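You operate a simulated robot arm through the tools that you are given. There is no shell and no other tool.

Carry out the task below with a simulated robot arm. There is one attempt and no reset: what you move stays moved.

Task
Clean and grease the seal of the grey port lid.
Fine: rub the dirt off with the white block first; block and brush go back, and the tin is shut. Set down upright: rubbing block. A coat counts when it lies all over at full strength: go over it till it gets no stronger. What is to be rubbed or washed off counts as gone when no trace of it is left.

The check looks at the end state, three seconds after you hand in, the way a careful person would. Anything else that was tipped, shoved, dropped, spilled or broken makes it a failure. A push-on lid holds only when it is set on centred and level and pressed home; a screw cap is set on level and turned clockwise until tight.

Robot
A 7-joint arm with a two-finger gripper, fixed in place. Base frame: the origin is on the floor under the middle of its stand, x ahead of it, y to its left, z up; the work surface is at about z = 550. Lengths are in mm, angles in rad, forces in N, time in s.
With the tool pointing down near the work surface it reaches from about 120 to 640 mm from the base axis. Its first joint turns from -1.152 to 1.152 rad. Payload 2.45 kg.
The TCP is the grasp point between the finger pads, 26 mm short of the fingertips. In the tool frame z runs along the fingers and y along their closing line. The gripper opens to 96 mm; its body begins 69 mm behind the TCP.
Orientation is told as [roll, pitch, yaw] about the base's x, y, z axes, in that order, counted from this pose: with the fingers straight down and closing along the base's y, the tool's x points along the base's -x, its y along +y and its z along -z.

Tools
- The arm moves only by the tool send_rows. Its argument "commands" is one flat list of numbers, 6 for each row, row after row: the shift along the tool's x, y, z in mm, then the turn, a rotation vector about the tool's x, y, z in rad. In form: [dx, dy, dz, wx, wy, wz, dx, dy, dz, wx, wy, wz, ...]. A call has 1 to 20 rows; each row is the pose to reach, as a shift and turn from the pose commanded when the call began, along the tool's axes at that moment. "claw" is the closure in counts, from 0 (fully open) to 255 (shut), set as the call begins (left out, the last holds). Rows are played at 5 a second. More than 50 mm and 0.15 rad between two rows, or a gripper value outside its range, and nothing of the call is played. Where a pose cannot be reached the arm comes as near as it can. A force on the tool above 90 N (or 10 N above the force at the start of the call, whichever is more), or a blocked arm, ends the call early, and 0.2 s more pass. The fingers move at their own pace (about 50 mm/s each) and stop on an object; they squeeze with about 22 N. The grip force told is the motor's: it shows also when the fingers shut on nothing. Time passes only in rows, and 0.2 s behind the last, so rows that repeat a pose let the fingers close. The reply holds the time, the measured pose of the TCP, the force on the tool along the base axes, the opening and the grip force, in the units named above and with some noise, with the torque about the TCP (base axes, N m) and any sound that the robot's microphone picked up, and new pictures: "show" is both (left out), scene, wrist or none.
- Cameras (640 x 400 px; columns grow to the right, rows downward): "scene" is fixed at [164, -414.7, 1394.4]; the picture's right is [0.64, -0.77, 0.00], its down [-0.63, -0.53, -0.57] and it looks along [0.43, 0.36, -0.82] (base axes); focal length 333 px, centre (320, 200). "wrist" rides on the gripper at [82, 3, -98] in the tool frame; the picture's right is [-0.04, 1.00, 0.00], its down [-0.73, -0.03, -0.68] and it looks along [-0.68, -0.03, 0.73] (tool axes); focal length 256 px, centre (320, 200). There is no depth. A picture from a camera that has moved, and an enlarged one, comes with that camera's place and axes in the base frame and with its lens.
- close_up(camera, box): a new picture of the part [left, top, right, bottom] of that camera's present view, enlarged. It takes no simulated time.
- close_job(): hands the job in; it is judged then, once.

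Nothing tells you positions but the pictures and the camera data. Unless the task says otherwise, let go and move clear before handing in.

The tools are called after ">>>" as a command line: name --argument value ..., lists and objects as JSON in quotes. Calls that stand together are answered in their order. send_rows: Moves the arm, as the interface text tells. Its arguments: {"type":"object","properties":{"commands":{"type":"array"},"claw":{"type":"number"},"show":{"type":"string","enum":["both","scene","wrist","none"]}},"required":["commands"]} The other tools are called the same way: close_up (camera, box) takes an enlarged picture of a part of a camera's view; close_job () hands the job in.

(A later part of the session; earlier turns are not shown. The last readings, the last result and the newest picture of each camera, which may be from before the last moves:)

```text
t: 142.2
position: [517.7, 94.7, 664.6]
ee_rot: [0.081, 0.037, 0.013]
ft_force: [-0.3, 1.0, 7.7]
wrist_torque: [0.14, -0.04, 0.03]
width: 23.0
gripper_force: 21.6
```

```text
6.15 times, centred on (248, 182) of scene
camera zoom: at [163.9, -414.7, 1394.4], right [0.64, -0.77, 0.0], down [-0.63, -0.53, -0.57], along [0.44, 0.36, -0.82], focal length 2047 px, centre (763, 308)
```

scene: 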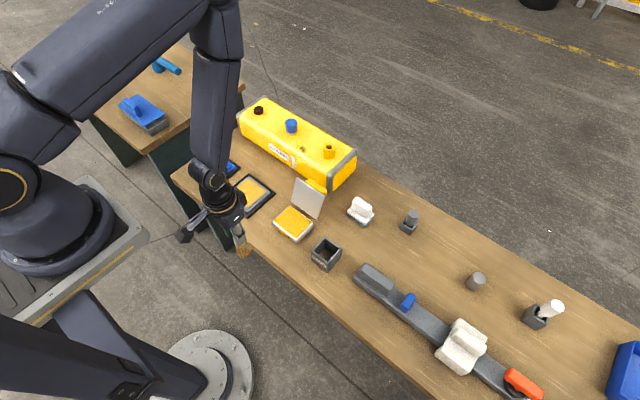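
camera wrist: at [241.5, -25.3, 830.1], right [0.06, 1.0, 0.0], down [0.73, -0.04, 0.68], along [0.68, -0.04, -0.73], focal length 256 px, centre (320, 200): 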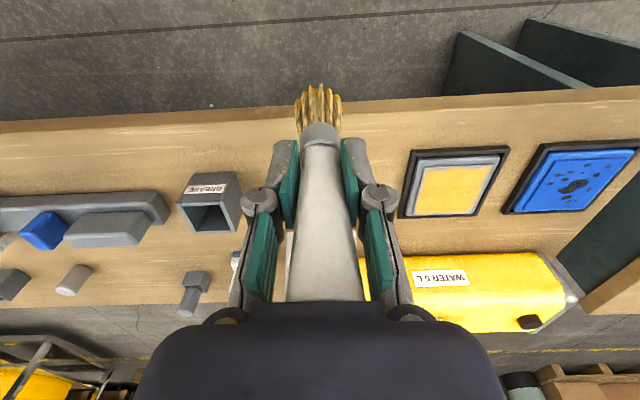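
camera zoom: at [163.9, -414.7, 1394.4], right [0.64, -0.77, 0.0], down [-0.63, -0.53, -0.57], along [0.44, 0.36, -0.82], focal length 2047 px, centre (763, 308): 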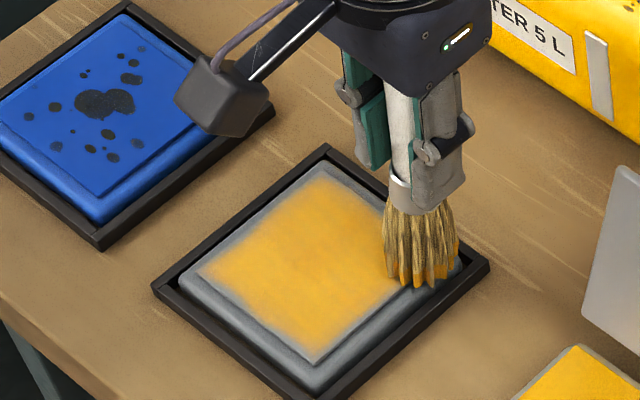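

The −y edge is now filled well. I'll continue along the far edge towards +y with the far-side bristles pressing.

>>> send_rows --commands '[2.5, 2.2, -1.7, 0.04, 0.035, 0, 2.5, 2.2, -1.7, 0.08, 0.07, 0, 2.45, 2, 0.86, 0.08, 0.07, 0, 2.33, 10.9, 1.66, 0.08, 0.07, 0, 2.2, 19.9, 2.47, 0.08, 0.07, 0, 2.1, 28.9, 3.27, 0.08, 0.07, 0, 2, 37.8, 4.08, 0.08, 0.07, 0, 1.85, 46.8, 4.88, 0.08, 0.07, 0, 1.73, 55.7, 5.68, 0.08, 0.07, 0, 1.6, 64.7, 6.49, 0.1, 0.07, 0, 1.5, 73.6, 7.29, 0.12, 0.07, 0, 1.37, 82.6, 8.1, 0.14, 0.07, 0]' --show "none"

>>> close_up --camera "wrist" --box '[200, 0, 400, 150]'

>>> close_up --camera "scene" --box '[208, 150, 288, 215]'

```text
t: 144.8
position: [515.3, 177.7, 663.8]
ee_rot: [-0.059, 0.108, 0.014]
ft_force: [0.4, -8.5, 31.1]
wrist_torque: [-0.83, -0.04, 0.02]
width: 23.0
gripper_force: 21.3
```

```text
2.67 times, centred on (300, 75) of wrist
camera zoom: at [445.3, 185.5, 769.3], right [0.02, 1.0, -0.06], down [0.8, 0.02, 0.6], along [0.6, -0.06, -0.8], focal length 683 px, centre (373, 533)
```

zoom: 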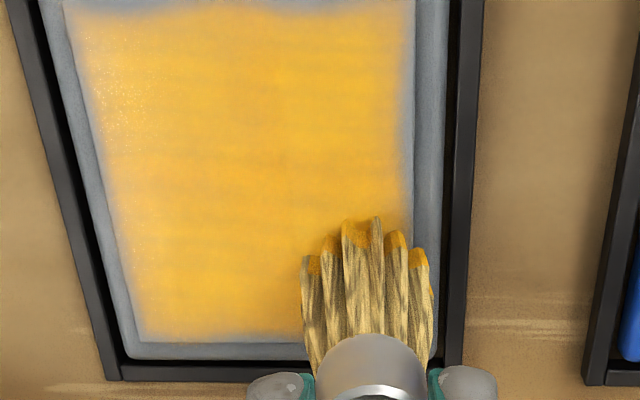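

```text
6.15 times, centred on (248, 182) of scene
camera zoom: at [163.5, -415.0, 1394.3], right [0.64, -0.77, 0.0], down [-0.63, -0.53, -0.57], along [0.44, 0.36, -0.82], focal length 2047 px, centre (763, 308)
```

zoom: 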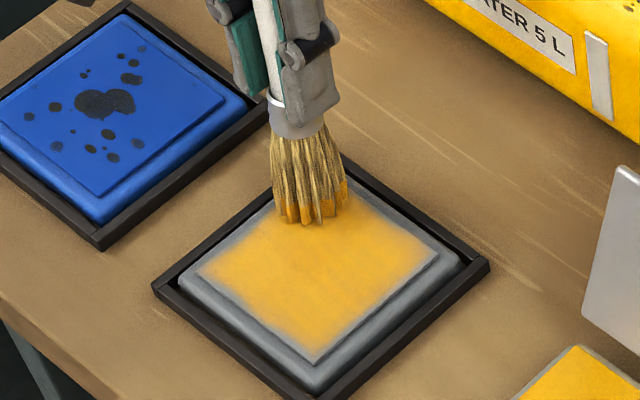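

The brush has stopped creeping and pushes harder (31 N), so I'll ease up about 1 mm and do the +y edge going back towards −x.

>>> send_rows --commands '[0.42, 0.57, -4, 0.035, -0.08, 0, 0.42, 0.57, -4, 0.07, -0.158, 0, 0.12, 0.73, -1.2, 0.07, -0.158, 0, 9.06, 0.9, -0.23, 0.07, -0.158, 0, 18, 1.1, 0.78, 0.07, -0.158, 0]' --show "none"

```text
t: 146.0
position: [497.6, 178.4, 665.5]
ee_rot: [-0.13, -0.049, 0.031]
ft_force: [0.7, -0.8, -1.3]
wrist_torque: [0.01, 0.01, 0.0]
width: 22.8
gripper_force: 22.3
```

>>> send_rows --commands '[-17.4, -0.3, 1.4, 0, 0, 0, -17.4, -0.2, 1.9, 0, 0, 0]' --show "none"

>>> send_rows --commands '[0.05, 0.13, 1, 0, 0, 0, 0.05, 0.13, 1, 0, 0, 0]' --show "none"

```text
t: 146.6
position: [514.4, 178.1, 664.8]
ee_rot: [-0.13, -0.05, 0.032]
ft_force: [-2.4, -1.0, 4.5]
wrist_torque: [-0.04, 0.11, 0.01]
width: 23.1
gripper_force: 21.7
```

```text
t: 147.2
position: [513.9, 178.3, 664.1]
ee_rot: [-0.131, -0.05, 0.031]
ft_force: [-4.8, -1.6, 27.2]
wrist_torque: [-0.29, 0.46, -0.01]
width: 23.2
gripper_force: 21.7
```

>>> send_rows --commands '[0, -0.1, -0.6, 0, 0, 0, 9, 0.1, -1.05, 0, 0, 0, 18, 0.35, -1.52, 0, 0, 0, 27, 0.55, -2, 0, 0, 0, 36, 0.8, -2.46, 0, 0, 0, 45, 1, -2.93, 0, 0, 0, 54, 1.2, -3.4, 0, 0, 0, 63, 1.45, -3.87, 0, 0, 0, 72, 1.65, -4.34, 0, 0, 0]' --show "none"

>>> close_up --camera "wrist" --box '[200, 0, 400, 150]'

>>> close_up --camera "scene" --box '[208, 150, 288, 215]'

```text
t: 149.2
position: [443.0, 178.5, 663.8]
ee_rot: [-0.13, -0.052, 0.03]
ft_force: [9.1, -1.0, 29.6]
wrist_torque: [-0.13, -0.89, 0.05]
width: 23.1
gripper_force: 21.5
```

```text
2.67 times, centred on (300, 75) of wrist
camera zoom: at [356.8, 191.5, 755.4], right [0.02, 0.99, -0.13], down [0.7, 0.08, 0.71], along [0.72, -0.1, -0.69], focal length 683 px, centre (373, 533)
```

zoom: 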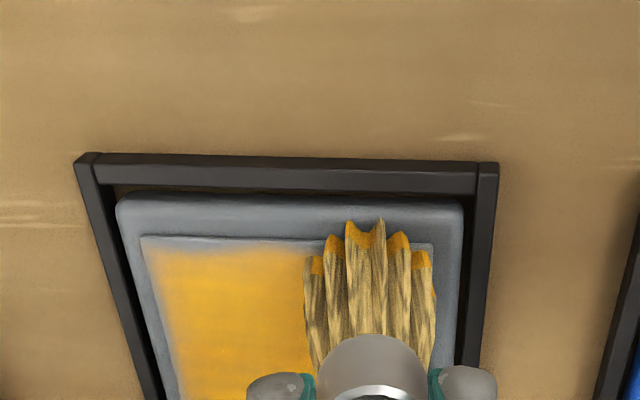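

```text
6.15 times, centred on (248, 182) of scene
camera zoom: at [163.8, -414.9, 1394.4], right [0.64, -0.77, 0.0], down [-0.63, -0.53, -0.57], along [0.44, 0.36, -0.82], focal length 2047 px, centre (763, 308)
```

zoom: 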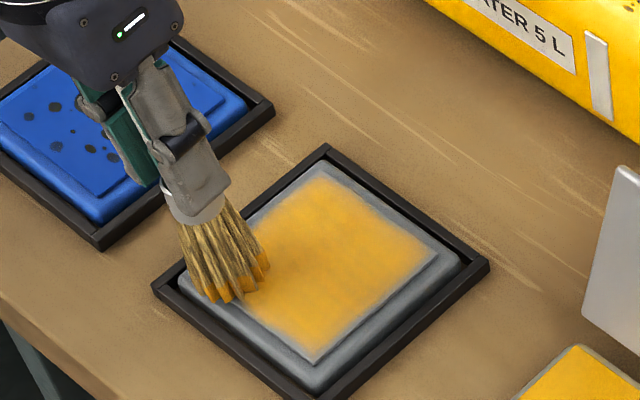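

I'll lift away to above the tin, which leaves the seal in clear view, and inspect.

>>> send_rows --commands '[-1.5, -3.9, -29.7, -0.06, 0.02, 0.01, -2.9, -7.8, -59.4, -0.13, 0.05, 0.03, -10.5, -51.6, -53.3, -0.13, 0.05, 0.03, -18.2, -95.4, -47.2, -0.13, 0.05, 0.03, -25.8, -139.4, -41.1, -0.13, 0.05, 0.03, -33.3, -183.2, -35, -0.13, 0.05, 0.03, -42, -227, -28.8, -0.13, 0.05, 0.03, -42, -227, -28.8, -0.13, 0.05, 0.03]'

>>> close_up --camera "scene" --box '[223, 168, 273, 213]'

>>> close_up --camera "wrist" --box '[400, 0, 580, 130]'

```text
t: 151.0
position: [483.5, -45.2, 724.0]
ee_rot: [0.001, 0.001, -0.002]
ft_force: [0.1, 0.5, -0.2]
wrist_torque: [0.01, 0.01, -0.01]
width: 22.9
gripper_force: 21.9
camera wrist: at [403.3, -41.5, 820.8], right [0.04, 1.0, 0.0], down [0.73, -0.03, 0.68], along [0.68, -0.03, -0.73], focal length 256 px, centre (320, 200)
```

scene: 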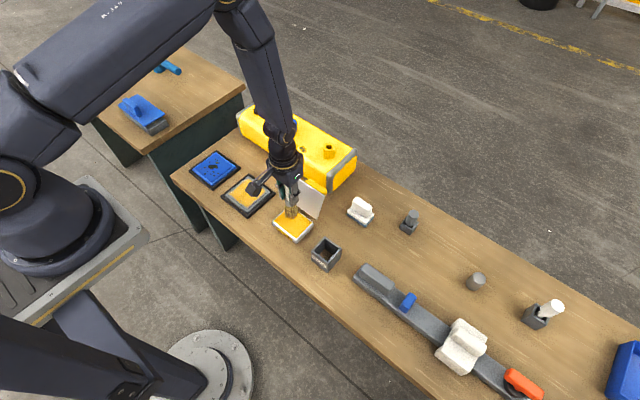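
wrist: 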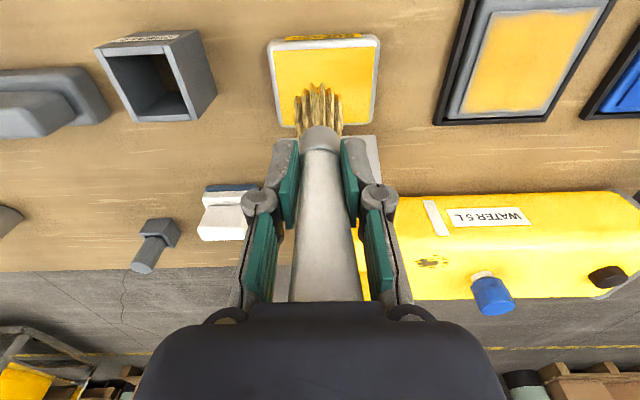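

```text
8.89 times, centred on (248, 190) of scene
camera zoom: at [164.0, -414.8, 1394.4], right [0.64, -0.77, 0.0], down [-0.63, -0.53, -0.57], along [0.43, 0.36, -0.82], focal length 2956 px, centre (960, 284)
```

zoom: 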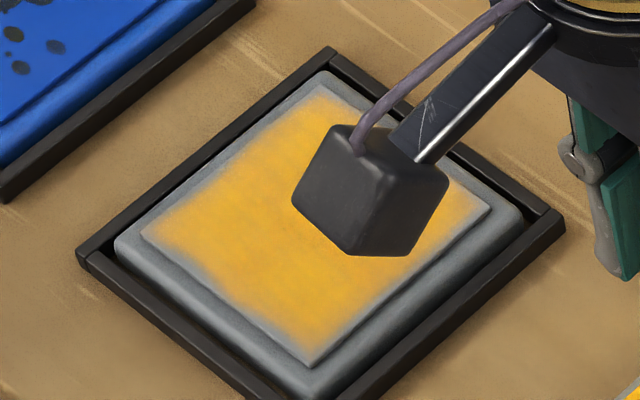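

```text
3.08 times, centred on (490, 65) of wrist
camera zoom: at [403.3, -41.5, 820.8], right [0.04, 1.0, 0.0], down [0.73, -0.03, 0.68], along [0.68, -0.03, -0.73], focal length 788 px, centre (-203, 615)
```

zoom: 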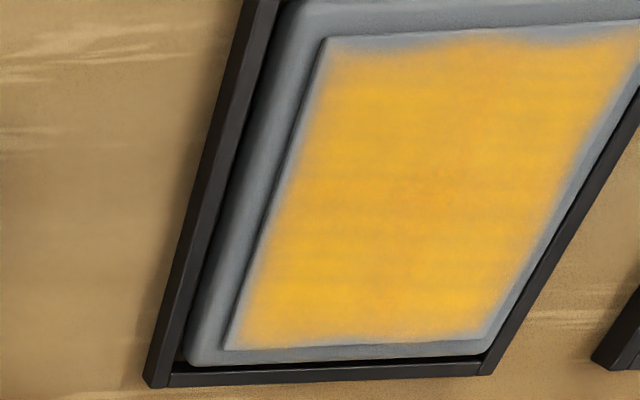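

Edge strips are thinner but not gone. I suspect the brush load runs out after about one edge, so I'll dip before each edge from here on.

>>> send_rows --commands '[-5, 4, 30, 0, 0, 0, -5, 4, 47, 0, 0, 0, -5, 4, 48.5, 0, 0, 0, -5, 4, 48.5, 0, 0, 0]' --show "none"

>>> send_rows --commands '[0, 0, 0.7, 0, 0, 0, 0, 0, 0.7, 0, 0, 0]' --show "none"

```text
t: 152.0
position: [491.1, -38.1, 674.7]
ee_rot: [0.001, 0.0, -0.004]
ft_force: [0.7, 1.2, 0.4]
wrist_torque: [0.02, -0.01, -0.02]
width: 22.8
gripper_force: 22.3
```

```text
t: 152.6
position: [492.8, -37.9, 674.4]
ee_rot: [0.002, -0.001, -0.004]
ft_force: [-0.8, -0.1, -1.0]
wrist_torque: [-0.05, 0.02, -0.02]
width: 22.9
gripper_force: 21.8
```

>>> send_rows --commands '[0, 0, 0.7, 0, 0, 0, 0, 0, 0.7, 0, 0, 0]' --show "none"

```text
t: 153.2
position: [493.1, -38.1, 673.4]
ee_rot: [0.003, 0.0, -0.003]
ft_force: [-0.3, 0.0, -1.2]
wrist_torque: [0.01, -0.01, 0.0]
width: 23.3
gripper_force: 21.9
```

>>> send_rows --commands '[0, 0, 0.8, 0, 0, 0, 0, 0, 0.8, 0, 0, 0]' --show "none"

```text
t: 153.8
position: [492.0, -38.0, 673.0]
ee_rot: [0.001, 0.001, -0.002]
ft_force: [-2.8, 0.6, 12.0]
wrist_torque: [0.16, 0.14, 0.0]
width: 22.9
gripper_force: 22.3
```

Contact with the grease is good (13 N). I'll carry the brush to the near edge with the near-side tilt already set, stopping just above contact.

>>> send_rows --commands '[0, 0, 0, 0, 0, 0, 0, 0, -20, 0, 0, 0, 13, 34, -40, 0, 0, 0, 26, 68, -40, 0, 0, 0, 39, 102, -40, 0, 0, 0, 51, 136, -30, 0, 0, 0, 52, 136, -5, 0, -0.07, 0, 52, 136, 6, 0, -0.13, 0, 52, 136, 7.5, 0, -0.13, 0, 52, 136, 7.5, 0, -0.13, 0]' --show "none"

>>> close_up --camera "wrist" --box '[240, 0, 440, 150]'

```text
t: 156.0
position: [439.8, 99.9, 665.5]
ee_rot: [0.001, -0.131, -0.003]
ft_force: [0.1, -0.2, -1.4]
wrist_torque: [0.03, -0.02, -0.03]
width: 23.0
gripper_force: 21.9
```

```text
2.67 times, centred on (340, 75) of wrist
camera zoom: at [347.5, 102.1, 750.7], right [0.04, 1.0, 0.01], down [0.64, -0.03, 0.77], along [0.77, -0.03, -0.64], focal length 683 px, centre (267, 533)
```

zoom: 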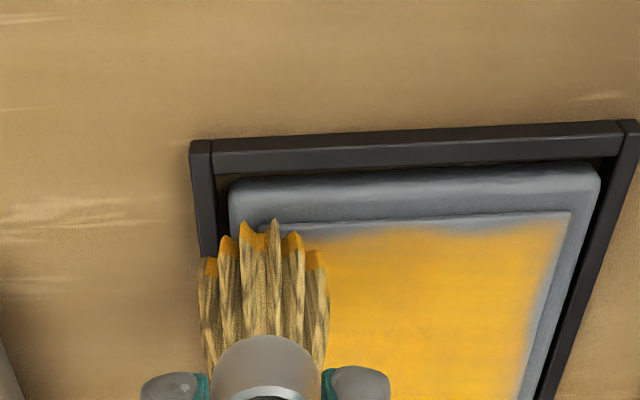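

>>> send_rows --commands '[0.1, -1, 0.8, 0, 0, 0, 0.1, -1, 0.8, 0, 0, 0]' --show "none"

```text
t: 156.6
position: [440.4, 96.7, 664.6]
ee_rot: [0.001, -0.13, -0.003]
ft_force: [0.4, 0.2, -0.4]
wrist_torque: [-0.04, 0.02, 0.0]
width: 23.0
gripper_force: 22.2
```

>>> send_rows --commands '[0.1, 0, 0.7, 0, 0, 0, 0.1, 0, 0.7, 0, 0, 0]' --show "none"

```text
t: 157.2
position: [440.7, 97.5, 663.6]
ee_rot: [0.001, -0.131, -0.003]
ft_force: [-2.8, 0.2, 17.5]
wrist_torque: [0.04, 0.25, 0.03]
width: 22.7
gripper_force: 21.7
```

Contact is 18 N. I'll shift 3 mm outward and stroke the near edge forth and back.

>>> send_rows --commands '[3, 1, -0.4, 0, 0, 0, 3, 10, -0.4, 0, 0, 0, 3, 19, -0.4, 0, 0, 0, 3, 28, -0.4, 0, 0, 0, 3, 37, -0.4, 0, 0, 0, 3, 46, -0.4, 0, 0, 0, 3, 55, -0.4, 0, 0, 0, 3, 64, -0.4, 0, 0, 0, 3, 73, -0.4, 0, 0, 0, 3, 82, -0.4, 0, 0, 0, 3, 73, -0.35, 0, 0, 0, 3, 64, -0.35, 0, 0, 0, 3, 55, -0.3, 0, 0, 0, 3, 46, -0.3, 0, 0, 0, 3, 37, -0.25, 0, 0, 0, 3, 28, -0.25, 0, 0, 0, 3, 19, -0.2, 0, 0, 0, 3, 10, -0.2, 0, 0, 0, 3, 1, -0.2, 0, 0, 0]' --show "none"

>>> close_up --camera "wrist" --box '[240, 0, 440, 150]'

>>> close_up --camera "scene" --box '[218, 165, 278, 213]'

```text
t: 161.2
position: [438.1, 98.9, 662.6]
ee_rot: [0.001, -0.13, -0.004]
ft_force: [-1.3, 2.3, 5.3]
wrist_torque: [0.21, 0.06, -0.03]
width: 22.7
gripper_force: 21.8
```

```text
2.67 times, centred on (340, 75) of wrist
camera zoom: at [345.4, 101.7, 749.7], right [0.04, 1.0, 0.01], down [0.64, -0.03, 0.77], along [0.77, -0.03, -0.64], focal length 683 px, centre (267, 533)
```

zoom: 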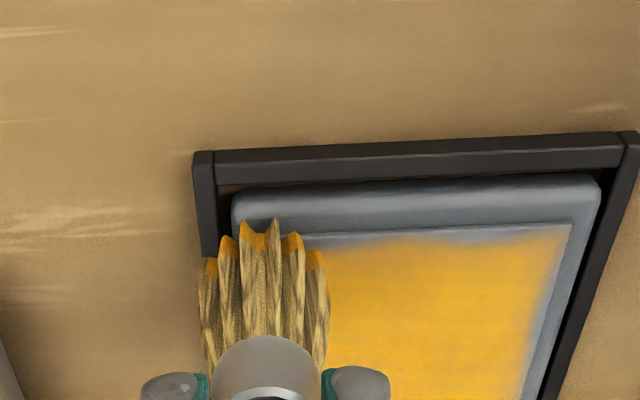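

```text
8.33 times, centred on (248, 189) of scene
camera zoom: at [164.0, -414.7, 1394.4], right [0.64, -0.77, 0.0], down [-0.63, -0.53, -0.57], along [0.43, 0.36, -0.82], focal length 2772 px, centre (920, 292)
```

zoom: 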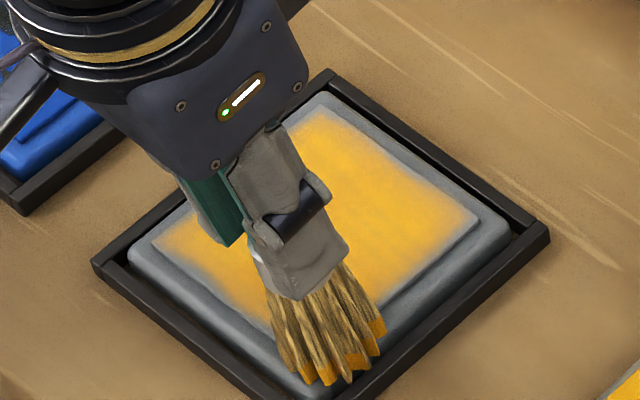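

>>> close_up --camera "wrist" --box '[330, 70, 430, 110]'

>>> close_up --camera "scene" --box '[220, 185, 250, 210]'

```text
6.40 times, centred on (380, 90) of wrist
camera zoom: at [345.4, 101.7, 749.7], right [0.04, 1.0, 0.01], down [0.64, -0.03, 0.77], along [0.77, -0.03, -0.64], focal length 1638 px, centre (-64, 904)
```

zoom: 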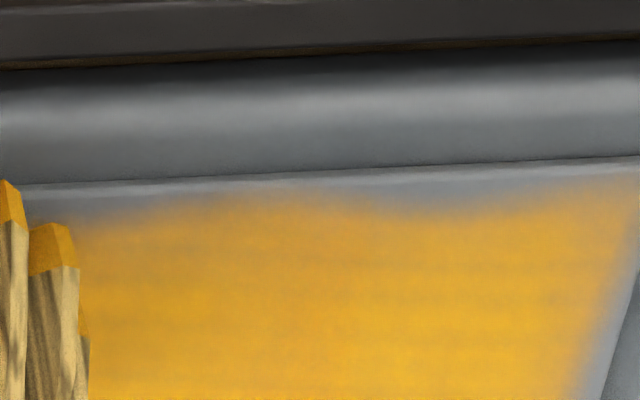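

```text
16.00 times, centred on (235, 198) of scene
camera zoom: at [164.0, -414.7, 1394.4], right [0.64, -0.77, 0.0], down [-0.63, -0.53, -0.57], along [0.43, 0.36, -0.82], focal length 5322 px, centre (1680, 240)
```

zoom: 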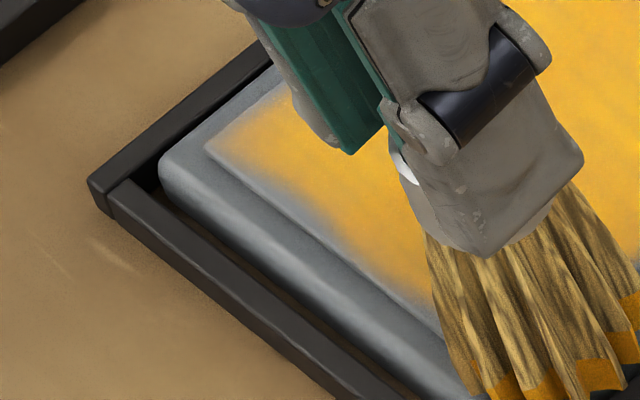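

The strip is uneven along y: good around y≈135, thin near y≈110 and y≈152. I'll test a slow, firmly pressed wiggle at y≈152 to see how the coat responds.

>>> send_rows --commands '[0, 10, 0, 0, 0, 0, 0, 25, 0, 0, 0, 0, 0, 40, 0, 0, 0, 0, 0, 50, 0.3, 0, 0, 0, 0, 53, 0.6, 0, 0, 0, 0, 57, 0.6, 0, 0, 0, 0, 53, 0.6, 0, 0, 0, 0, 49, 0.6, 0, 0, 0, 0, 53, 0.6, 0, 0, 0, 0, 57, 0.6, 0, 0, 0, 0, 53, 0.6, 0, 0, 0]' --show "none"

```text
t: 163.6
position: [437.9, 153.2, 663.1]
ee_rot: [0.002, -0.131, -0.001]
ft_force: [0.6, -0.9, 22.3]
wrist_torque: [0.06, 0.05, 0.0]
width: 23.1
gripper_force: 22.5
```

>>> send_rows --commands '[-0.5, 0, -5, 0, 0, 0, -1, -20, -8, 0, 0, 0, -1, -50, -8, 0, 0, 0, -1, -54, -8, 0, 0, 0]' --show "none"

>>> close_up --camera "wrist" --box '[330, 70, 430, 110]'

```text
t: 164.6
position: [439.0, 98.5, 669.5]
ee_rot: [0.003, -0.131, -0.004]
ft_force: [-0.4, -0.3, -0.3]
wrist_torque: [0.03, 0.01, 0.01]
width: 22.7
gripper_force: 22.2
```

```text
6.40 times, centred on (380, 90) of wrist
camera zoom: at [346.2, 101.0, 755.7], right [0.04, 1.0, 0.01], down [0.64, -0.03, 0.77], along [0.77, -0.03, -0.64], focal length 1638 px, centre (-64, 904)
```

zoom: 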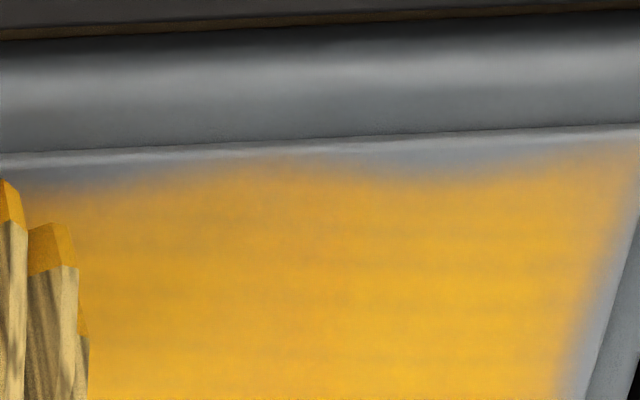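

Pressing harder at the rim changed nothing there. I'll test with the brush vertical and its centre 4 mm inside the near edge at y≈152.

>>> send_rows --commands '[-2.3, 18, -2.2, 0, 0.06, 0, -2.3, 36, -2.2, 0, 0.131, 0, -2.3, 54, -2.2, 0, 0.131, 0, -2, 54, 3, 0, 0.131, 0, -2, 54, 3, 0, 0.131, 0]' --show "none"

>>> send_rows --commands '[0, 0, 1, 0, 0, 0, 0, 0, 1.5, 0, 0, 0]' --show "none"

```text
t: 165.8
position: [440.0, 150.8, 668.3]
ee_rot: [0.002, 0.0, -0.003]
ft_force: [-0.2, 0.8, -1.0]
wrist_torque: [0.0, -0.06, 0.02]
width: 23.2
gripper_force: 22.2
```

```text
t: 166.4
position: [440.6, 150.3, 666.3]
ee_rot: [0.003, 0.001, -0.004]
ft_force: [-1.0, 0.6, -0.2]
wrist_torque: [0.01, 0.0, 0.02]
width: 22.5
gripper_force: 22.2
```

>>> send_rows --commands '[0, 0, 1, 0, 0, 0, 0, 0, 1.5, 0, 0, 0]' --show "none"

>>> send_rows --commands '[0, 0, 0.6, 0, 0, 0, 0, 0, 0.6, 0, 0, 0]' --show "none"

```text
t: 167.0
position: [441.2, 152.2, 665.6]
ee_rot: [0.0, 0.0, -0.003]
ft_force: [0.1, -0.6, -0.4]
wrist_torque: [0.01, 0.0, -0.03]
width: 23.0
gripper_force: 22.1
```

```text
t: 167.6
position: [441.6, 152.4, 664.5]
ee_rot: [0.001, 0.002, -0.004]
ft_force: [-0.4, -0.5, 2.8]
wrist_torque: [-0.09, 0.0, -0.03]
width: 22.9
gripper_force: 22.0
```

>>> send_rows --commands '[0, 0, 0.5, 0, 0, 0, 0, 6, 0.5, 0, 0, 0, 0, 0, 0.5, 0, 0, 0, 0, -6, 0.5, 0, 0, 0, 2, 0, 0.5, 0, 0, 0, 2, 6, 0.5, 0, 0, 0, 2, 0, 0.5, 0, 0, 0, 2, -6, 0.5, 0, 0, 0, 0, 0, 0.5, 0, 0, 0]' --show "none"

>>> send_rows --commands '[0, 0, -6, 0, 0, 0, 0, -20, -8, 0, 0, 0, 0, -50, -8, 0, 0, 0, 0, -54, -8, 0, 0, 0]' --show "none"

>>> close_up --camera "wrist" --box '[330, 60, 430, 120]'

```text
t: 169.6
position: [439.8, 150.6, 664.9]
ee_rot: [-0.001, 0.0, -0.002]
ft_force: [-1.9, -3.3, 10.8]
wrist_torque: [-0.29, 0.01, -0.05]
width: 23.1
gripper_force: 21.9
```

```text
t: 170.6
position: [440.6, 96.8, 672.1]
ee_rot: [0.001, 0.0, -0.002]
ft_force: [0.1, 0.9, -0.2]
wrist_torque: [0.01, -0.01, -0.02]
width: 23.0
gripper_force: 21.5
```

```text
6.40 times, centred on (380, 90) of wrist
camera zoom: at [360.5, 99.6, 769.9], right [0.04, 1.0, 0.0], down [0.73, -0.03, 0.68], along [0.68, -0.03, -0.73], focal length 1638 px, centre (-64, 904)
```

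zoom: 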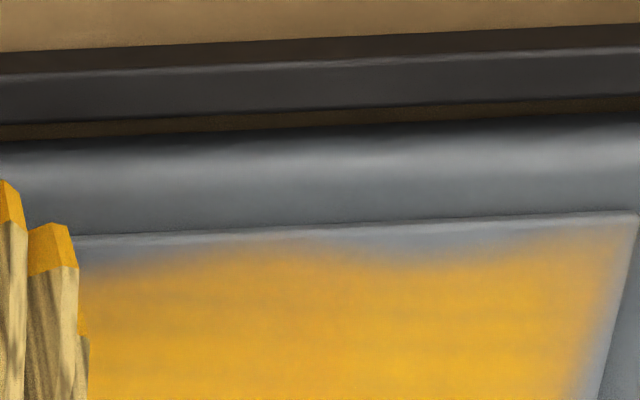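

No change, so either the brush is unloaded or the coat is saturated and the soft rim is just how it looks. To decide, I'll do one deliberate firm dip with a dwell, then repeat the test stroke.

>>> send_rows --commands '[0, 0, -20, 0, 0, 0, -12, -34, -40, 0, 0, 0, -24, -69, -40, 0, 0, 0, -36, -103, -40, 0, 0, 0, -48.4, -137.8, -40, 0, 0, 0, -48.4, -137.8, -12, 0, 0, 0, -48.4, -137.8, -2, 0, 0, 0, -48.4, -137.8, -1, 0, 0, 0, -48.4, -137.8, -1, 0, 0, 0]' --show "none"

>>> send_rows --commands '[0, 0, 0.7, 0, 0, 0, 0, 0, 0.7, 0, 0, 0]' --show "none"

```text
t: 172.6
position: [489.9, -40.9, 673.0]
ee_rot: [0.0, -0.001, -0.002]
ft_force: [-4.6, 0.2, 20.4]
wrist_torque: [0.03, 0.24, 0.05]
width: 22.9
gripper_force: 22.1
```

```text
t: 173.2
position: [489.0, -40.9, 673.1]
ee_rot: [-0.002, -0.003, -0.004]
ft_force: [-4.5, 0.6, 33.1]
wrist_torque: [0.13, 0.12, 0.04]
width: 22.8
gripper_force: 21.7
```

>>> send_rows --commands '[0, 0, 0, 0, 0, 0, 0, 0, 0, 0, 0, 0, 0, 0, 0, 0, 0, 0, 0, 0, 0, 0, 0, 0, 0, 0, 0, 0, 0, 0, 0, 0, -10, 0, 0, 0, 0, 0, -30, 0, 0, 0, 0, 0, -30, 0, 0, 0]' --show "none"

>>> close_up --camera "wrist" --box '[260, 40, 380, 140]'

>>> close_up --camera "scene" --box '[265, 190, 320, 245]'

```text
t: 175.0
position: [489.2, -41.1, 701.9]
ee_rot: [0.002, 0.0, -0.003]
ft_force: [0.0, 0.1, -1.1]
wrist_torque: [-0.01, -0.01, -0.01]
width: 22.9
gripper_force: 22.2
```

```text
4.00 times, centred on (320, 90) of wrist
camera zoom: at [408.5, -37.1, 799.0], right [0.04, 1.0, 0.0], down [0.73, -0.03, 0.68], along [0.68, -0.03, -0.74], focal length 1024 px, centre (320, 640)
```

zoom: 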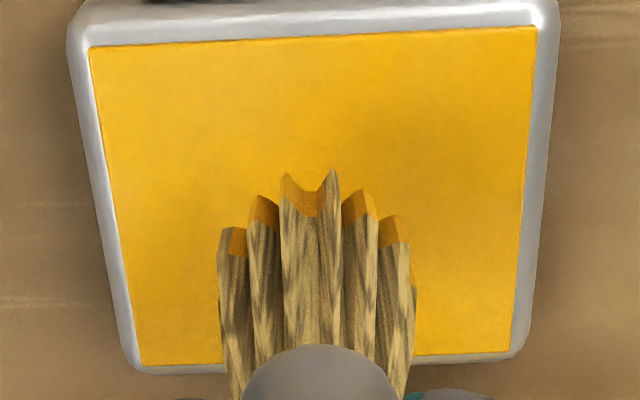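

```text
7.27 times, centred on (292, 218) of scene
camera zoom: at [164.1, -414.7, 1394.4], right [0.64, -0.77, 0.0], down [-0.63, -0.53, -0.57], along [0.43, 0.36, -0.82], focal length 2419 px, centre (520, 73)
```

zoom: 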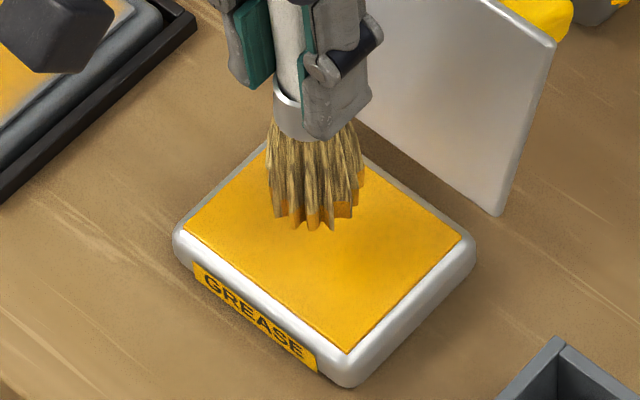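

The brush is loaded. I'll go to the seal interior at (470,152), then stroke towards the near edge.

>>> send_rows --commands '[4, 39, 0, 0, 0, 0, 8, 78, 0, 0, 0, 0, 12, 117, 0, 0, 0, 0, 16, 156, 0, 0, 0, 0, 19, 193, 0, 0, 0, 0, 19, 193, 30, 0, 0, 0, 19, 193, 36, 0, 0, 0, 19, 193, 36.5, 0, 0, 0]' --show "none"

>>> send_rows --commands '[0, 0, 0.7, 0, 0, 0, 0, 0, 0.7, 0, 0, 0]' --show "none"

```text
t: 176.8
position: [471.7, 153.0, 666.5]
ee_rot: [0.002, 0.001, -0.004]
ft_force: [0.5, -0.4, -1.9]
wrist_torque: [0.02, 0.04, -0.02]
width: 23.0
gripper_force: 22.0
```

```text
t: 177.4
position: [472.1, 153.0, 665.2]
ee_rot: [0.003, 0.0, -0.003]
ft_force: [0.5, 0.0, -1.4]
wrist_torque: [-0.01, 0.01, 0.0]
width: 23.0
gripper_force: 22.2
```

>>> send_rows --commands '[0, 0, 0.7, 0, 0, 0, 0, 0, 0.7, 0, 0, 0]' --show "none"

>>> send_rows --commands '[0, 0, 0.6, 0, 0, 0, 0, 0, 0.6, 0, 0, 0]' --show "none"

```text
t: 178.0
position: [470.8, 152.0, 664.2]
ee_rot: [0.003, 0.0, -0.002]
ft_force: [-0.9, 0.3, 3.0]
wrist_torque: [0.0, 0.04, -0.05]
width: 22.9
gripper_force: 22.0
```

```text
t: 178.6
position: [469.7, 154.8, 664.2]
ee_rot: [0.001, 0.001, -0.003]
ft_force: [-2.9, -0.7, 12.6]
wrist_torque: [-0.07, 0.02, -0.02]
width: 22.9
gripper_force: 22.3
```

>>> send_rows --commands '[10, 0, 0.1, 0, 0, 0, 20, 0, 0.1, 0, 0, 0, 30, 0, 0.1, 0, 0, 0, 33, 0, 0.1, 0, 0, 0, 20, 0, 0.1, 0, 0, 0, 10, 0, 0.1, 0, 0, 0, 20, 0, 0.1, 0, 0, 0, 33, 0, 0.1, 0, 0, 0, 33, 0, 0.1, 0, 0, 0]' --show "none"

>>> send_rows --commands '[0, 0, -6, 0, 0, 0, 0, -20, -8, 0, 0, 0, 0, -50, -8, 0, 0, 0, 0, -55, -8, 0, 0, 0]' --show "none"

>>> close_up --camera "wrist" --box '[330, 60, 430, 120]'

```text
t: 180.6
position: [439.7, 152.1, 663.4]
ee_rot: [0.002, -0.002, -0.001]
ft_force: [6.2, -0.6, 15.8]
wrist_torque: [-0.11, -0.78, -0.04]
width: 22.9
gripper_force: 22.7
```

```text
t: 181.6
position: [437.6, 96.1, 671.8]
ee_rot: [0.001, 0.003, -0.003]
ft_force: [-0.6, 0.6, -0.2]
wrist_torque: [0.0, -0.01, 0.03]
width: 22.8
gripper_force: 22.5
```

```text
6.40 times, centred on (380, 90) of wrist
camera zoom: at [356.3, 100.3, 769.5], right [0.04, 1.0, 0.0], down [0.73, -0.03, 0.68], along [0.68, -0.03, -0.73], focal length 1638 px, centre (-64, 904)
```

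zoom: 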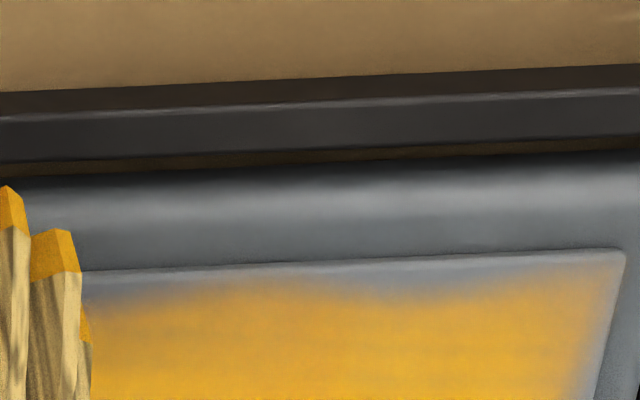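

No change again. In my edge passes the lowered rim probably overhung the edge so the inner tufts didn't touch. I'll test a milder tilt with the axis about 13 mm inside, so the near rim tufts land just inside the edge.

>>> send_rows --commands '[-5, 20, -2, 0, -0.03, 0, -10, 40, -2, 0, -0.06, 0, -13, 55, 0, 0, -0.09, 0, -13, 55, 5, 0, -0.09, 0, -13, 55, 6.5, 0, -0.09, 0, -13, 55, 6.5, 0, -0.09, 0]' --show "none"

>>> close_up --camera "wrist" --box '[260, 40, 380, 140]'

```text
t: 183.0
position: [451.5, 152.4, 664.2]
ee_rot: [0.002, -0.089, -0.003]
ft_force: [-0.7, -0.3, -0.9]
wrist_torque: [0.01, 0.01, -0.02]
width: 23.0
gripper_force: 22.5
```

```text
4.00 times, centred on (320, 90) of wrist
camera zoom: at [361.9, 155.2, 754.2], right [0.04, 1.0, 0.0], down [0.67, -0.03, 0.74], along [0.74, -0.03, -0.67], focal length 1024 px, centre (320, 640)
```

zoom: 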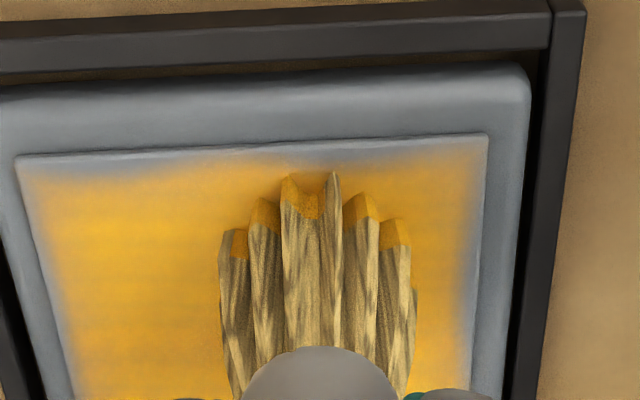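

>>> send_rows --commands '[0.06, 0, 0.7, 0, 0, 0, 0.06, 0, 0.7, 0, 0, 0]' --show "none"

>>> send_rows --commands '[0.06, 0, 0.7, 0, 0, 0, 0.06, 0, 0.7, 0, 0, 0]' --show "none"

```text
t: 183.6
position: [450.5, 152.5, 664.7]
ee_rot: [0.003, -0.089, -0.003]
ft_force: [-0.2, 0.3, -1.0]
wrist_torque: [-0.01, -0.01, 0.02]
width: 23.0
gripper_force: 21.7
```

```text
t: 184.2
position: [449.4, 152.0, 664.2]
ee_rot: [0.0, -0.09, -0.003]
ft_force: [-1.5, -3.2, 14.7]
wrist_torque: [-0.26, 0.17, 0.01]
width: 22.7
gripper_force: 21.8
```

At this tilt the contact is centred, so the brush lies flat here; with the tool vertical it was tipped about 5°. I'll wiggle here and towards the edge while flat, then look.

>>> send_rows --commands '[0, 8, 0, 0, 0, 0, 0, -8, 0, 0, 0, 0, 4, -8, -0.35, 0, 0, 0, 8, -8, -0.7, 0, 0, 0, 8, 0, -0.7, 0, 0, 0, 8, 8, -0.7, 0, 0, 0, 8, 0, -0.7, 0, 0, 0, 8, -8, -0.7, 0, 0, 0, 8, 0, -0.7, 0, 0, 0]' --show "none"

>>> send_rows --commands '[-0.5, 0, -6, 0, 0, 0, -0.7, -20, -8, 0, 0, 0, -0.7, -50, -8, 0, 0, 0, -0.7, -55, -8, 0, 0, 0]' --show "none"

>>> close_up --camera "wrist" --box '[330, 60, 430, 120]'

```text
t: 186.2
position: [442.2, 151.9, 664.2]
ee_rot: [-0.003, -0.088, -0.005]
ft_force: [-1.3, -7.9, 22.7]
wrist_torque: [-0.65, 0.14, 0.02]
width: 22.8
gripper_force: 22.0
```

```text
t: 187.2
position: [441.6, 98.3, 670.8]
ee_rot: [0.003, -0.088, -0.003]
ft_force: [0.6, -0.4, -0.7]
wrist_torque: [-0.02, 0.04, -0.03]
width: 22.9
gripper_force: 22.0
```

```text
6.40 times, centred on (380, 90) of wrist
camera zoom: at [352.3, 100.8, 760.1], right [0.04, 1.0, 0.0], down [0.67, -0.03, 0.74], along [0.74, -0.03, -0.67], focal length 1638 px, centre (-64, 904)
```

zoom: 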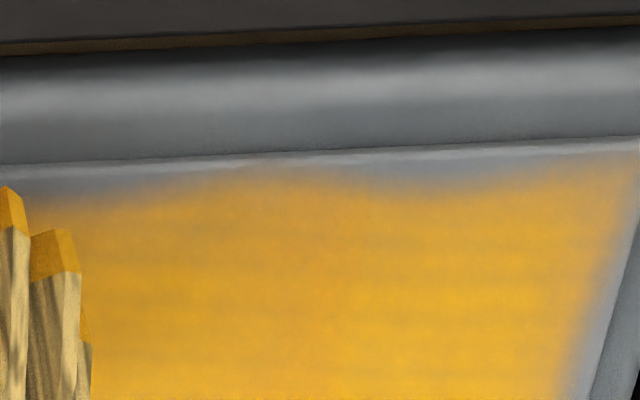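

The boundary doesn't respond even to a flat, loaded, firmly pressed brush, so the soft rim looks like the coat's saturated appearance. To be sure of full strength everywhere, I'll sweep the whole panel once more with the brush flat.

>>> send_rows --commands '[0.7, 5, 4, 0, 0, 0, 0.7, 5, 7.6, 0, 0, 0, -17.2, 5, 9.2, 0, 0, 0, -35.2, 5, 10.8, 0, 0, 0, -53.1, 5, 12.35, 0, 0, 0, -72, 5, 14, 0, 0, 0, -72, 20, 14, 0, 0, 0, -53.1, 20, 12.35, 0, 0, 0, -35.2, 20, 10.8, 0, 0, 0, -17.2, 20, 9.2, 0, 0, 0, 0.7, 20, 7.6, 0, 0, 0, 0.7, 35, 7.6, 0, 0, 0, -17.2, 35, 9.2, 0, 0, 0, -35.2, 35, 10.8, 0, 0, 0, -53.1, 35, 12.35, 0, 0, 0, -72, 35, 14, 0, 0, 0, -72, 50, 14, 0, 0, 0, -53.1, 50, 12.35, 0, 0, 0, -35.2, 50, 10.8, 0, 0, 0, -17.2, 50, 9.2, 0, 0, 0]' --show "none"

>>> close_up --camera "scene" --box '[218, 165, 278, 213]'

```text
t: 191.4
position: [460.4, 147.5, 664.8]
ee_rot: [0.003, -0.089, -0.001]
ft_force: [0.2, 0.5, -0.1]
wrist_torque: [0.02, -0.04, 0.0]
width: 22.7
gripper_force: 22.2
```

```text
8.33 times, centred on (248, 189) of scene
camera zoom: at [164.1, -414.7, 1394.4], right [0.64, -0.77, 0.0], down [-0.63, -0.53, -0.57], along [0.43, 0.36, -0.82], focal length 2772 px, centre (920, 292)
```

zoom: 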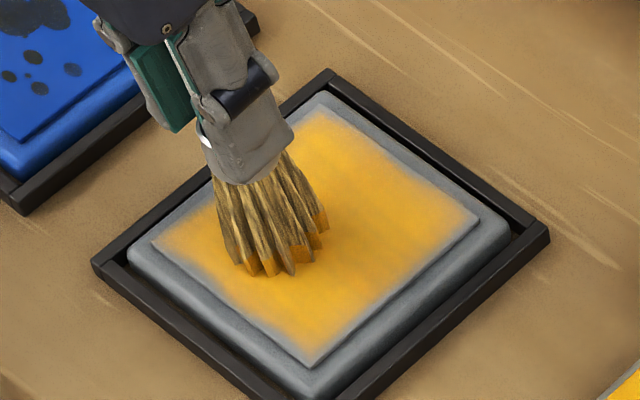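

Comparing pictures, the −y edge did fill in, so the rim can be coated. My near-edge tilt only cancelled the brush's own 5° lean, so that rim never really pressed. I'll re-dip, then use a larger tilt (−0.22) at the near edge.

>>> send_rows --commands '[-1.8, 0, -19.9, 0, 0, 0, -3.6, 0, -39.8, 0, 0.045, 0, -9.5, -38, -39.3, 0, 0.089, 0, -15.5, -76, -38.8, 0, 0.089, 0, -21.5, -114, -38.2, 0, 0.089, 0, -27.5, -152, -37.7, 0, 0.089, 0, -32, -188.5, -37.3, 0, 0.089, 0, -30.3, -188.5, -17.4, 0, 0.089, 0, -29.5, -188.5, -8.4, 0, 0.089, 0, -29.5, -188.5, -8.4, 0, 0.089, 0]' --show "none"

>>> close_up --camera "scene" --box '[223, 168, 273, 213]'

>>> close_up --camera "wrist" --box '[440, 0, 620, 120]'

```text
t: 193.6
position: [486.9, -41.0, 674.8]
ee_rot: [0.002, 0.001, -0.002]
ft_force: [-0.3, -0.4, -0.9]
wrist_torque: [0.01, 0.02, 0.02]
width: 22.9
gripper_force: 21.8
```

```text
8.89 times, centred on (248, 190) of scene
camera zoom: at [164.0, -414.7, 1394.4], right [0.64, -0.77, 0.0], down [-0.63, -0.53, -0.57], along [0.43, 0.36, -0.82], focal length 2956 px, centre (960, 284)
```

zoom: 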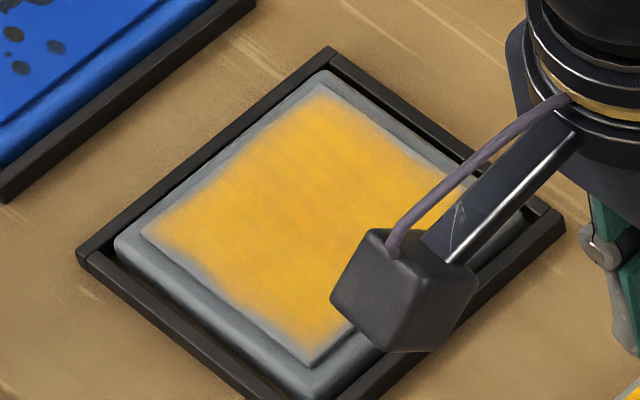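

```text
3.33 times, centred on (530, 60) of wrist
camera zoom: at [406.8, -38.7, 772.8], right [0.04, 1.0, 0.0], down [0.73, -0.03, 0.68], along [0.68, -0.03, -0.73], focal length 853 px, centre (-380, 667)
```

zoom: 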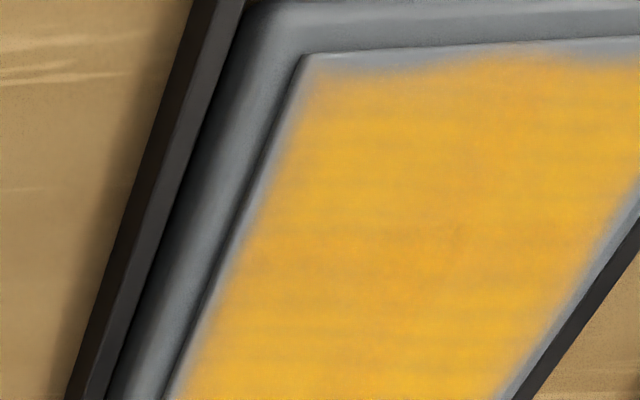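

>>> send_rows --commands '[0, 0, 1, 0, 0, 0, 0, 0, 1.8, 0, 0, 0, 0, 0, 1.8, 0, 0, 0]' --show "none"

```text
t: 194.4
position: [488.3, -42.1, 672.9]
ee_rot: [0.003, 0.0, -0.003]
ft_force: [0.3, -0.2, -0.2]
wrist_torque: [0.02, 0.0, -0.01]
width: 22.9
gripper_force: 22.3
```

>>> send_rows --commands '[0, 0, 0.8, 0, 0, 0, 0, 0, 0.8, 0, 0, 0]' --show "none"

```text
t: 195.0
position: [488.8, -40.7, 673.4]
ee_rot: [0.002, 0.002, -0.006]
ft_force: [-3.9, -1.5, 15.2]
wrist_torque: [-0.03, 0.17, -0.01]
width: 22.9
gripper_force: 21.6
```

Dipped. I'll travel to the near edge with the −0.22 tilt.

>>> send_rows --commands '[0, 0, 0, 0, 0, 0, 0, 0, -20, 0, 0, 0, 12, 35, -40, 0, 0, 0, 24, 70, -40, 0, 0, 0, 36, 105, -40, 0, 0, 0, 48, 140, -38, 0, -0.07, 0, 48, 140, -15, 0, -0.15, 0, 48, 140, 2, 0, -0.22, 0, 48, 140, 5.5, 0, -0.22, 0, 48, 140, 5.5, 0, -0.22, 0]' --show "none"

>>> close_up --camera "wrist" --box '[260, 20, 420, 140]'

```text
t: 197.2
position: [440.4, 98.8, 665.8]
ee_rot: [0.001, -0.222, -0.002]
ft_force: [0.1, -0.6, -0.7]
wrist_torque: [0.02, -0.01, 0.01]
width: 22.7
gripper_force: 22.1
```

```text
3.33 times, centred on (340, 80) of wrist
camera zoom: at [340.5, 102.2, 743.5], right [0.04, 1.0, 0.01], down [0.57, -0.03, 0.82], along [0.82, -0.03, -0.57], focal length 853 px, centre (253, 600)
```

zoom: 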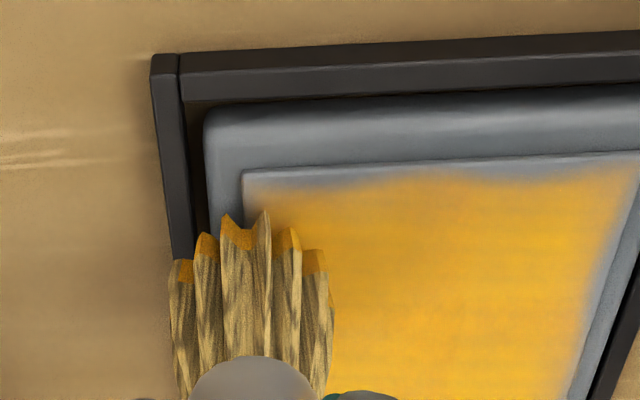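

The near rim sits about 6–7 mm inside the edge, so I'll shift outward and lower to contact.

>>> send_rows --commands '[5.85, 0, -1.3, 0, 0, 0, 6.1, 0, -0.3, 0, 0, 0, 6.1, 0, -0.3, 0, 0, 0]' --show "none"

>>> send_rows --commands '[0.2, 0, 0.8, 0, 0, 0, 0.2, 0, 0.8, 0, 0, 0]' --show "none"

```text
t: 198.0
position: [434.0, 99.6, 664.8]
ee_rot: [0.001, -0.219, -0.003]
ft_force: [0.5, -0.3, -0.5]
wrist_torque: [-0.01, -0.01, 0.02]
width: 22.9
gripper_force: 22.1
```

```text
t: 198.6
position: [433.6, 101.1, 664.5]
ee_rot: [0.002, -0.22, -0.002]
ft_force: [-0.4, -0.8, 0.0]
wrist_torque: [0.01, 0.02, -0.01]
width: 22.8
gripper_force: 22.2
```

>>> send_rows --commands '[0.15, 0, 0.6, 0, 0, 0, 0.15, 0, 0.6, 0, 0, 0]' --show "none"

>>> close_up --camera "wrist" --box '[260, 20, 420, 140]'

```text
t: 199.2
position: [433.2, 100.0, 663.5]
ee_rot: [0.004, -0.219, -0.004]
ft_force: [-0.1, -0.1, -1.4]
wrist_torque: [0.04, 0.01, 0.01]
width: 22.9
gripper_force: 21.7
```

```text
3.33 times, centred on (340, 80) of wrist
camera zoom: at [333.5, 102.2, 741.5], right [0.04, 1.0, 0.01], down [0.57, -0.03, 0.82], along [0.82, -0.03, -0.57], focal length 853 px, centre (253, 600)
```

zoom: 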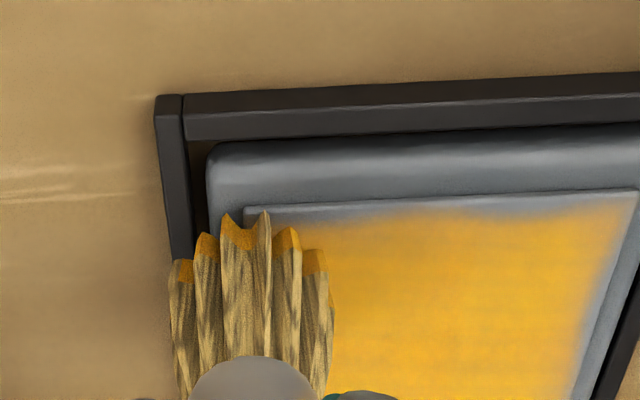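

>>> send_rows --commands '[0.15, 0, 0.6, 0, 0, 0, 0.15, 0, 0.6, 0, 0, 0]' --show "none"

```text
t: 199.8
position: [433.5, 100.3, 663.8]
ee_rot: [0.002, -0.219, -0.004]
ft_force: [0.2, 0.3, -0.2]
wrist_torque: [0.03, 0.04, 0.02]
width: 22.7
gripper_force: 21.2
```

>>> send_rows --commands '[0.15, 0, 0.7, 0, 0, 0, 0.15, 0, 0.7, 0, 0, 0]' --show "none"

```text
t: 200.4
position: [434.2, 98.8, 663.2]
ee_rot: [0.001, -0.219, -0.002]
ft_force: [-2.5, -0.6, 9.5]
wrist_torque: [-0.06, 0.13, -0.01]
width: 22.8
gripper_force: 22.2
```

Contact at 10 N with the rim visually on the edge. I'll make a slow stroke to y≈180 and back, then inspect.

>>> send_rows --commands '[0, 8, 0.1, 0, 0, 0, 0, 16, 0.1, 0, 0, 0, 0, 24, 0.1, 0, 0, 0, 0, 32, 0.2, 0, 0, 0, 0, 40, 0.2, 0, 0, 0, 0, 48, 0.2, 0, 0, 0, 0, 56, 0.2, 0, 0, 0, 0, 64, 0.2, 0, 0, 0, 0, 72, 0.2, 0, 0, 0, 0, 80, 0.2, 0, 0, 0, 0, 72, 0.25, 0, 0, 0, 0, 64, 0.25, 0, 0, 0, 0, 56, 0.25, 0, 0, 0, 0, 48, 0.25, 0, 0, 0, 0, 40, 0.25, 0, 0, 0, 0, 32, 0.3, 0, 0, 0, 0, 24, 0.3, 0, 0, 0, 0, 16, 0.3, 0, 0, 0, 0, 8, 0.3, 0, 0, 0, 0, 0, 0.3, 0, 0, 0]' --show "none"

>>> close_up --camera "wrist" --box '[330, 60, 430, 120]'

```text
t: 204.6
position: [436.0, 98.1, 662.8]
ee_rot: [0.002, -0.223, -0.004]
ft_force: [0.6, 5.0, 21.4]
wrist_torque: [0.57, -0.26, 0.04]
width: 22.9
gripper_force: 21.7
```

```text
6.40 times, centred on (380, 90) of wrist
camera zoom: at [334.6, 102.3, 739.9], right [0.04, 1.0, 0.01], down [0.57, -0.03, 0.82], along [0.82, -0.03, -0.57], focal length 1638 px, centre (-64, 904)
```

zoom: 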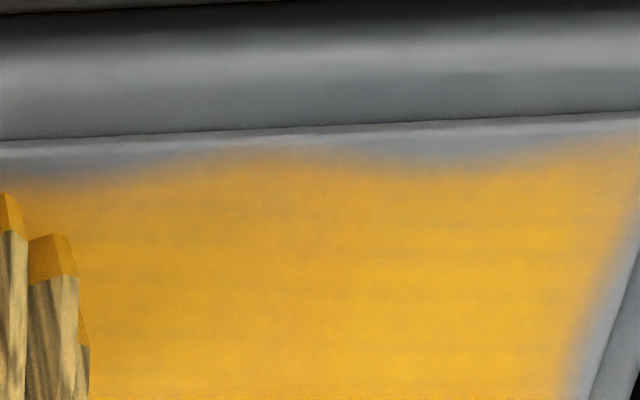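

>>> close_up --camera "scene" --box '[235, 185, 275, 215]'

>>> close_up --camera "scene" --box '[245, 170, 280, 195]'

```text
13.33 times, centred on (255, 200) of scene
camera zoom: at [163.8, -414.7, 1394.4], right [0.64, -0.77, 0.0], down [-0.63, -0.53, -0.57], along [0.44, 0.36, -0.82], focal length 4435 px, centre (1187, 200)
```

zoom: 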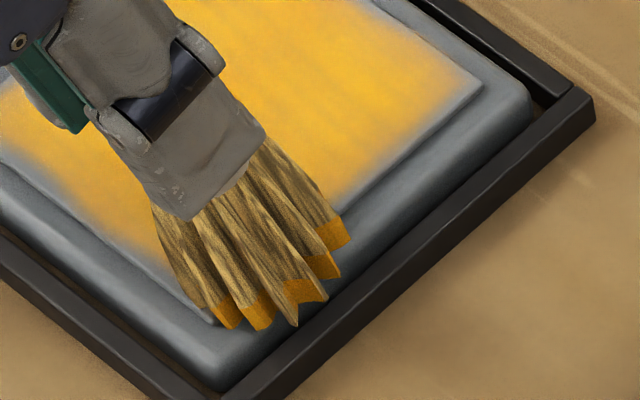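

```text
16.00 times, centred on (262, 182) of scene
camera zoom: at [163.8, -414.7, 1394.4], right [0.64, -0.77, 0.0], down [-0.63, -0.53, -0.57], along [0.44, 0.36, -0.82], focal length 5322 px, centre (1240, 480)
```

zoom: 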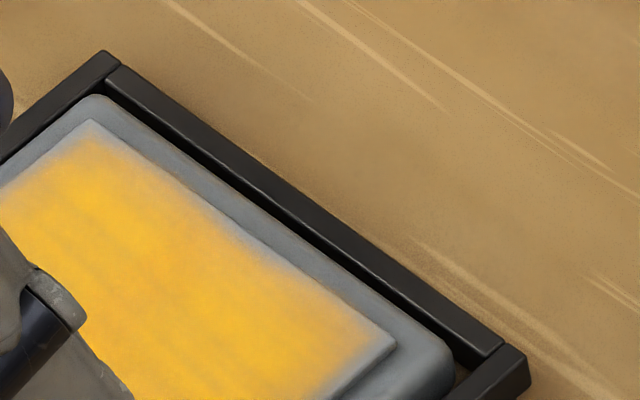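

The boundary is unchanged from 75 s ago despite many loaded passes at several tilts, so the coat has stopped getting stronger. As a last safeguard I'll make one flat, force-checked lap 6 mm inside the edges, including the corners.

>>> send_rows --commands '[-1.8, 0, -7.8, 0, 0.03, 0, -9.6, 6, -6, 0, 0.08, 0, -9.6, 6, -6, 0, 0.132, 0, -8.2, 6, -0.2, 0, 0.132, 0, -8.2, 6, -0.2, 0, 0.132, 0]' --show "none"

>>> send_rows --commands '[0.05, 0, 0.7, 0, 0, 0, 0.05, 0, 0.7, 0, 0, 0]' --show "none"

```text
t: 205.8
position: [443.3, 104.9, 664.2]
ee_rot: [0.002, -0.089, -0.003]
ft_force: [-1.4, -1.6, -0.9]
wrist_torque: [0.03, -0.01, 0.01]
width: 23.0
gripper_force: 22.1
```

```text
t: 206.4
position: [442.7, 105.9, 663.7]
ee_rot: [-0.002, -0.089, -0.005]
ft_force: [-1.1, -2.1, 9.6]
wrist_torque: [-0.16, 0.15, 0.0]
width: 23.1
gripper_force: 21.7
```

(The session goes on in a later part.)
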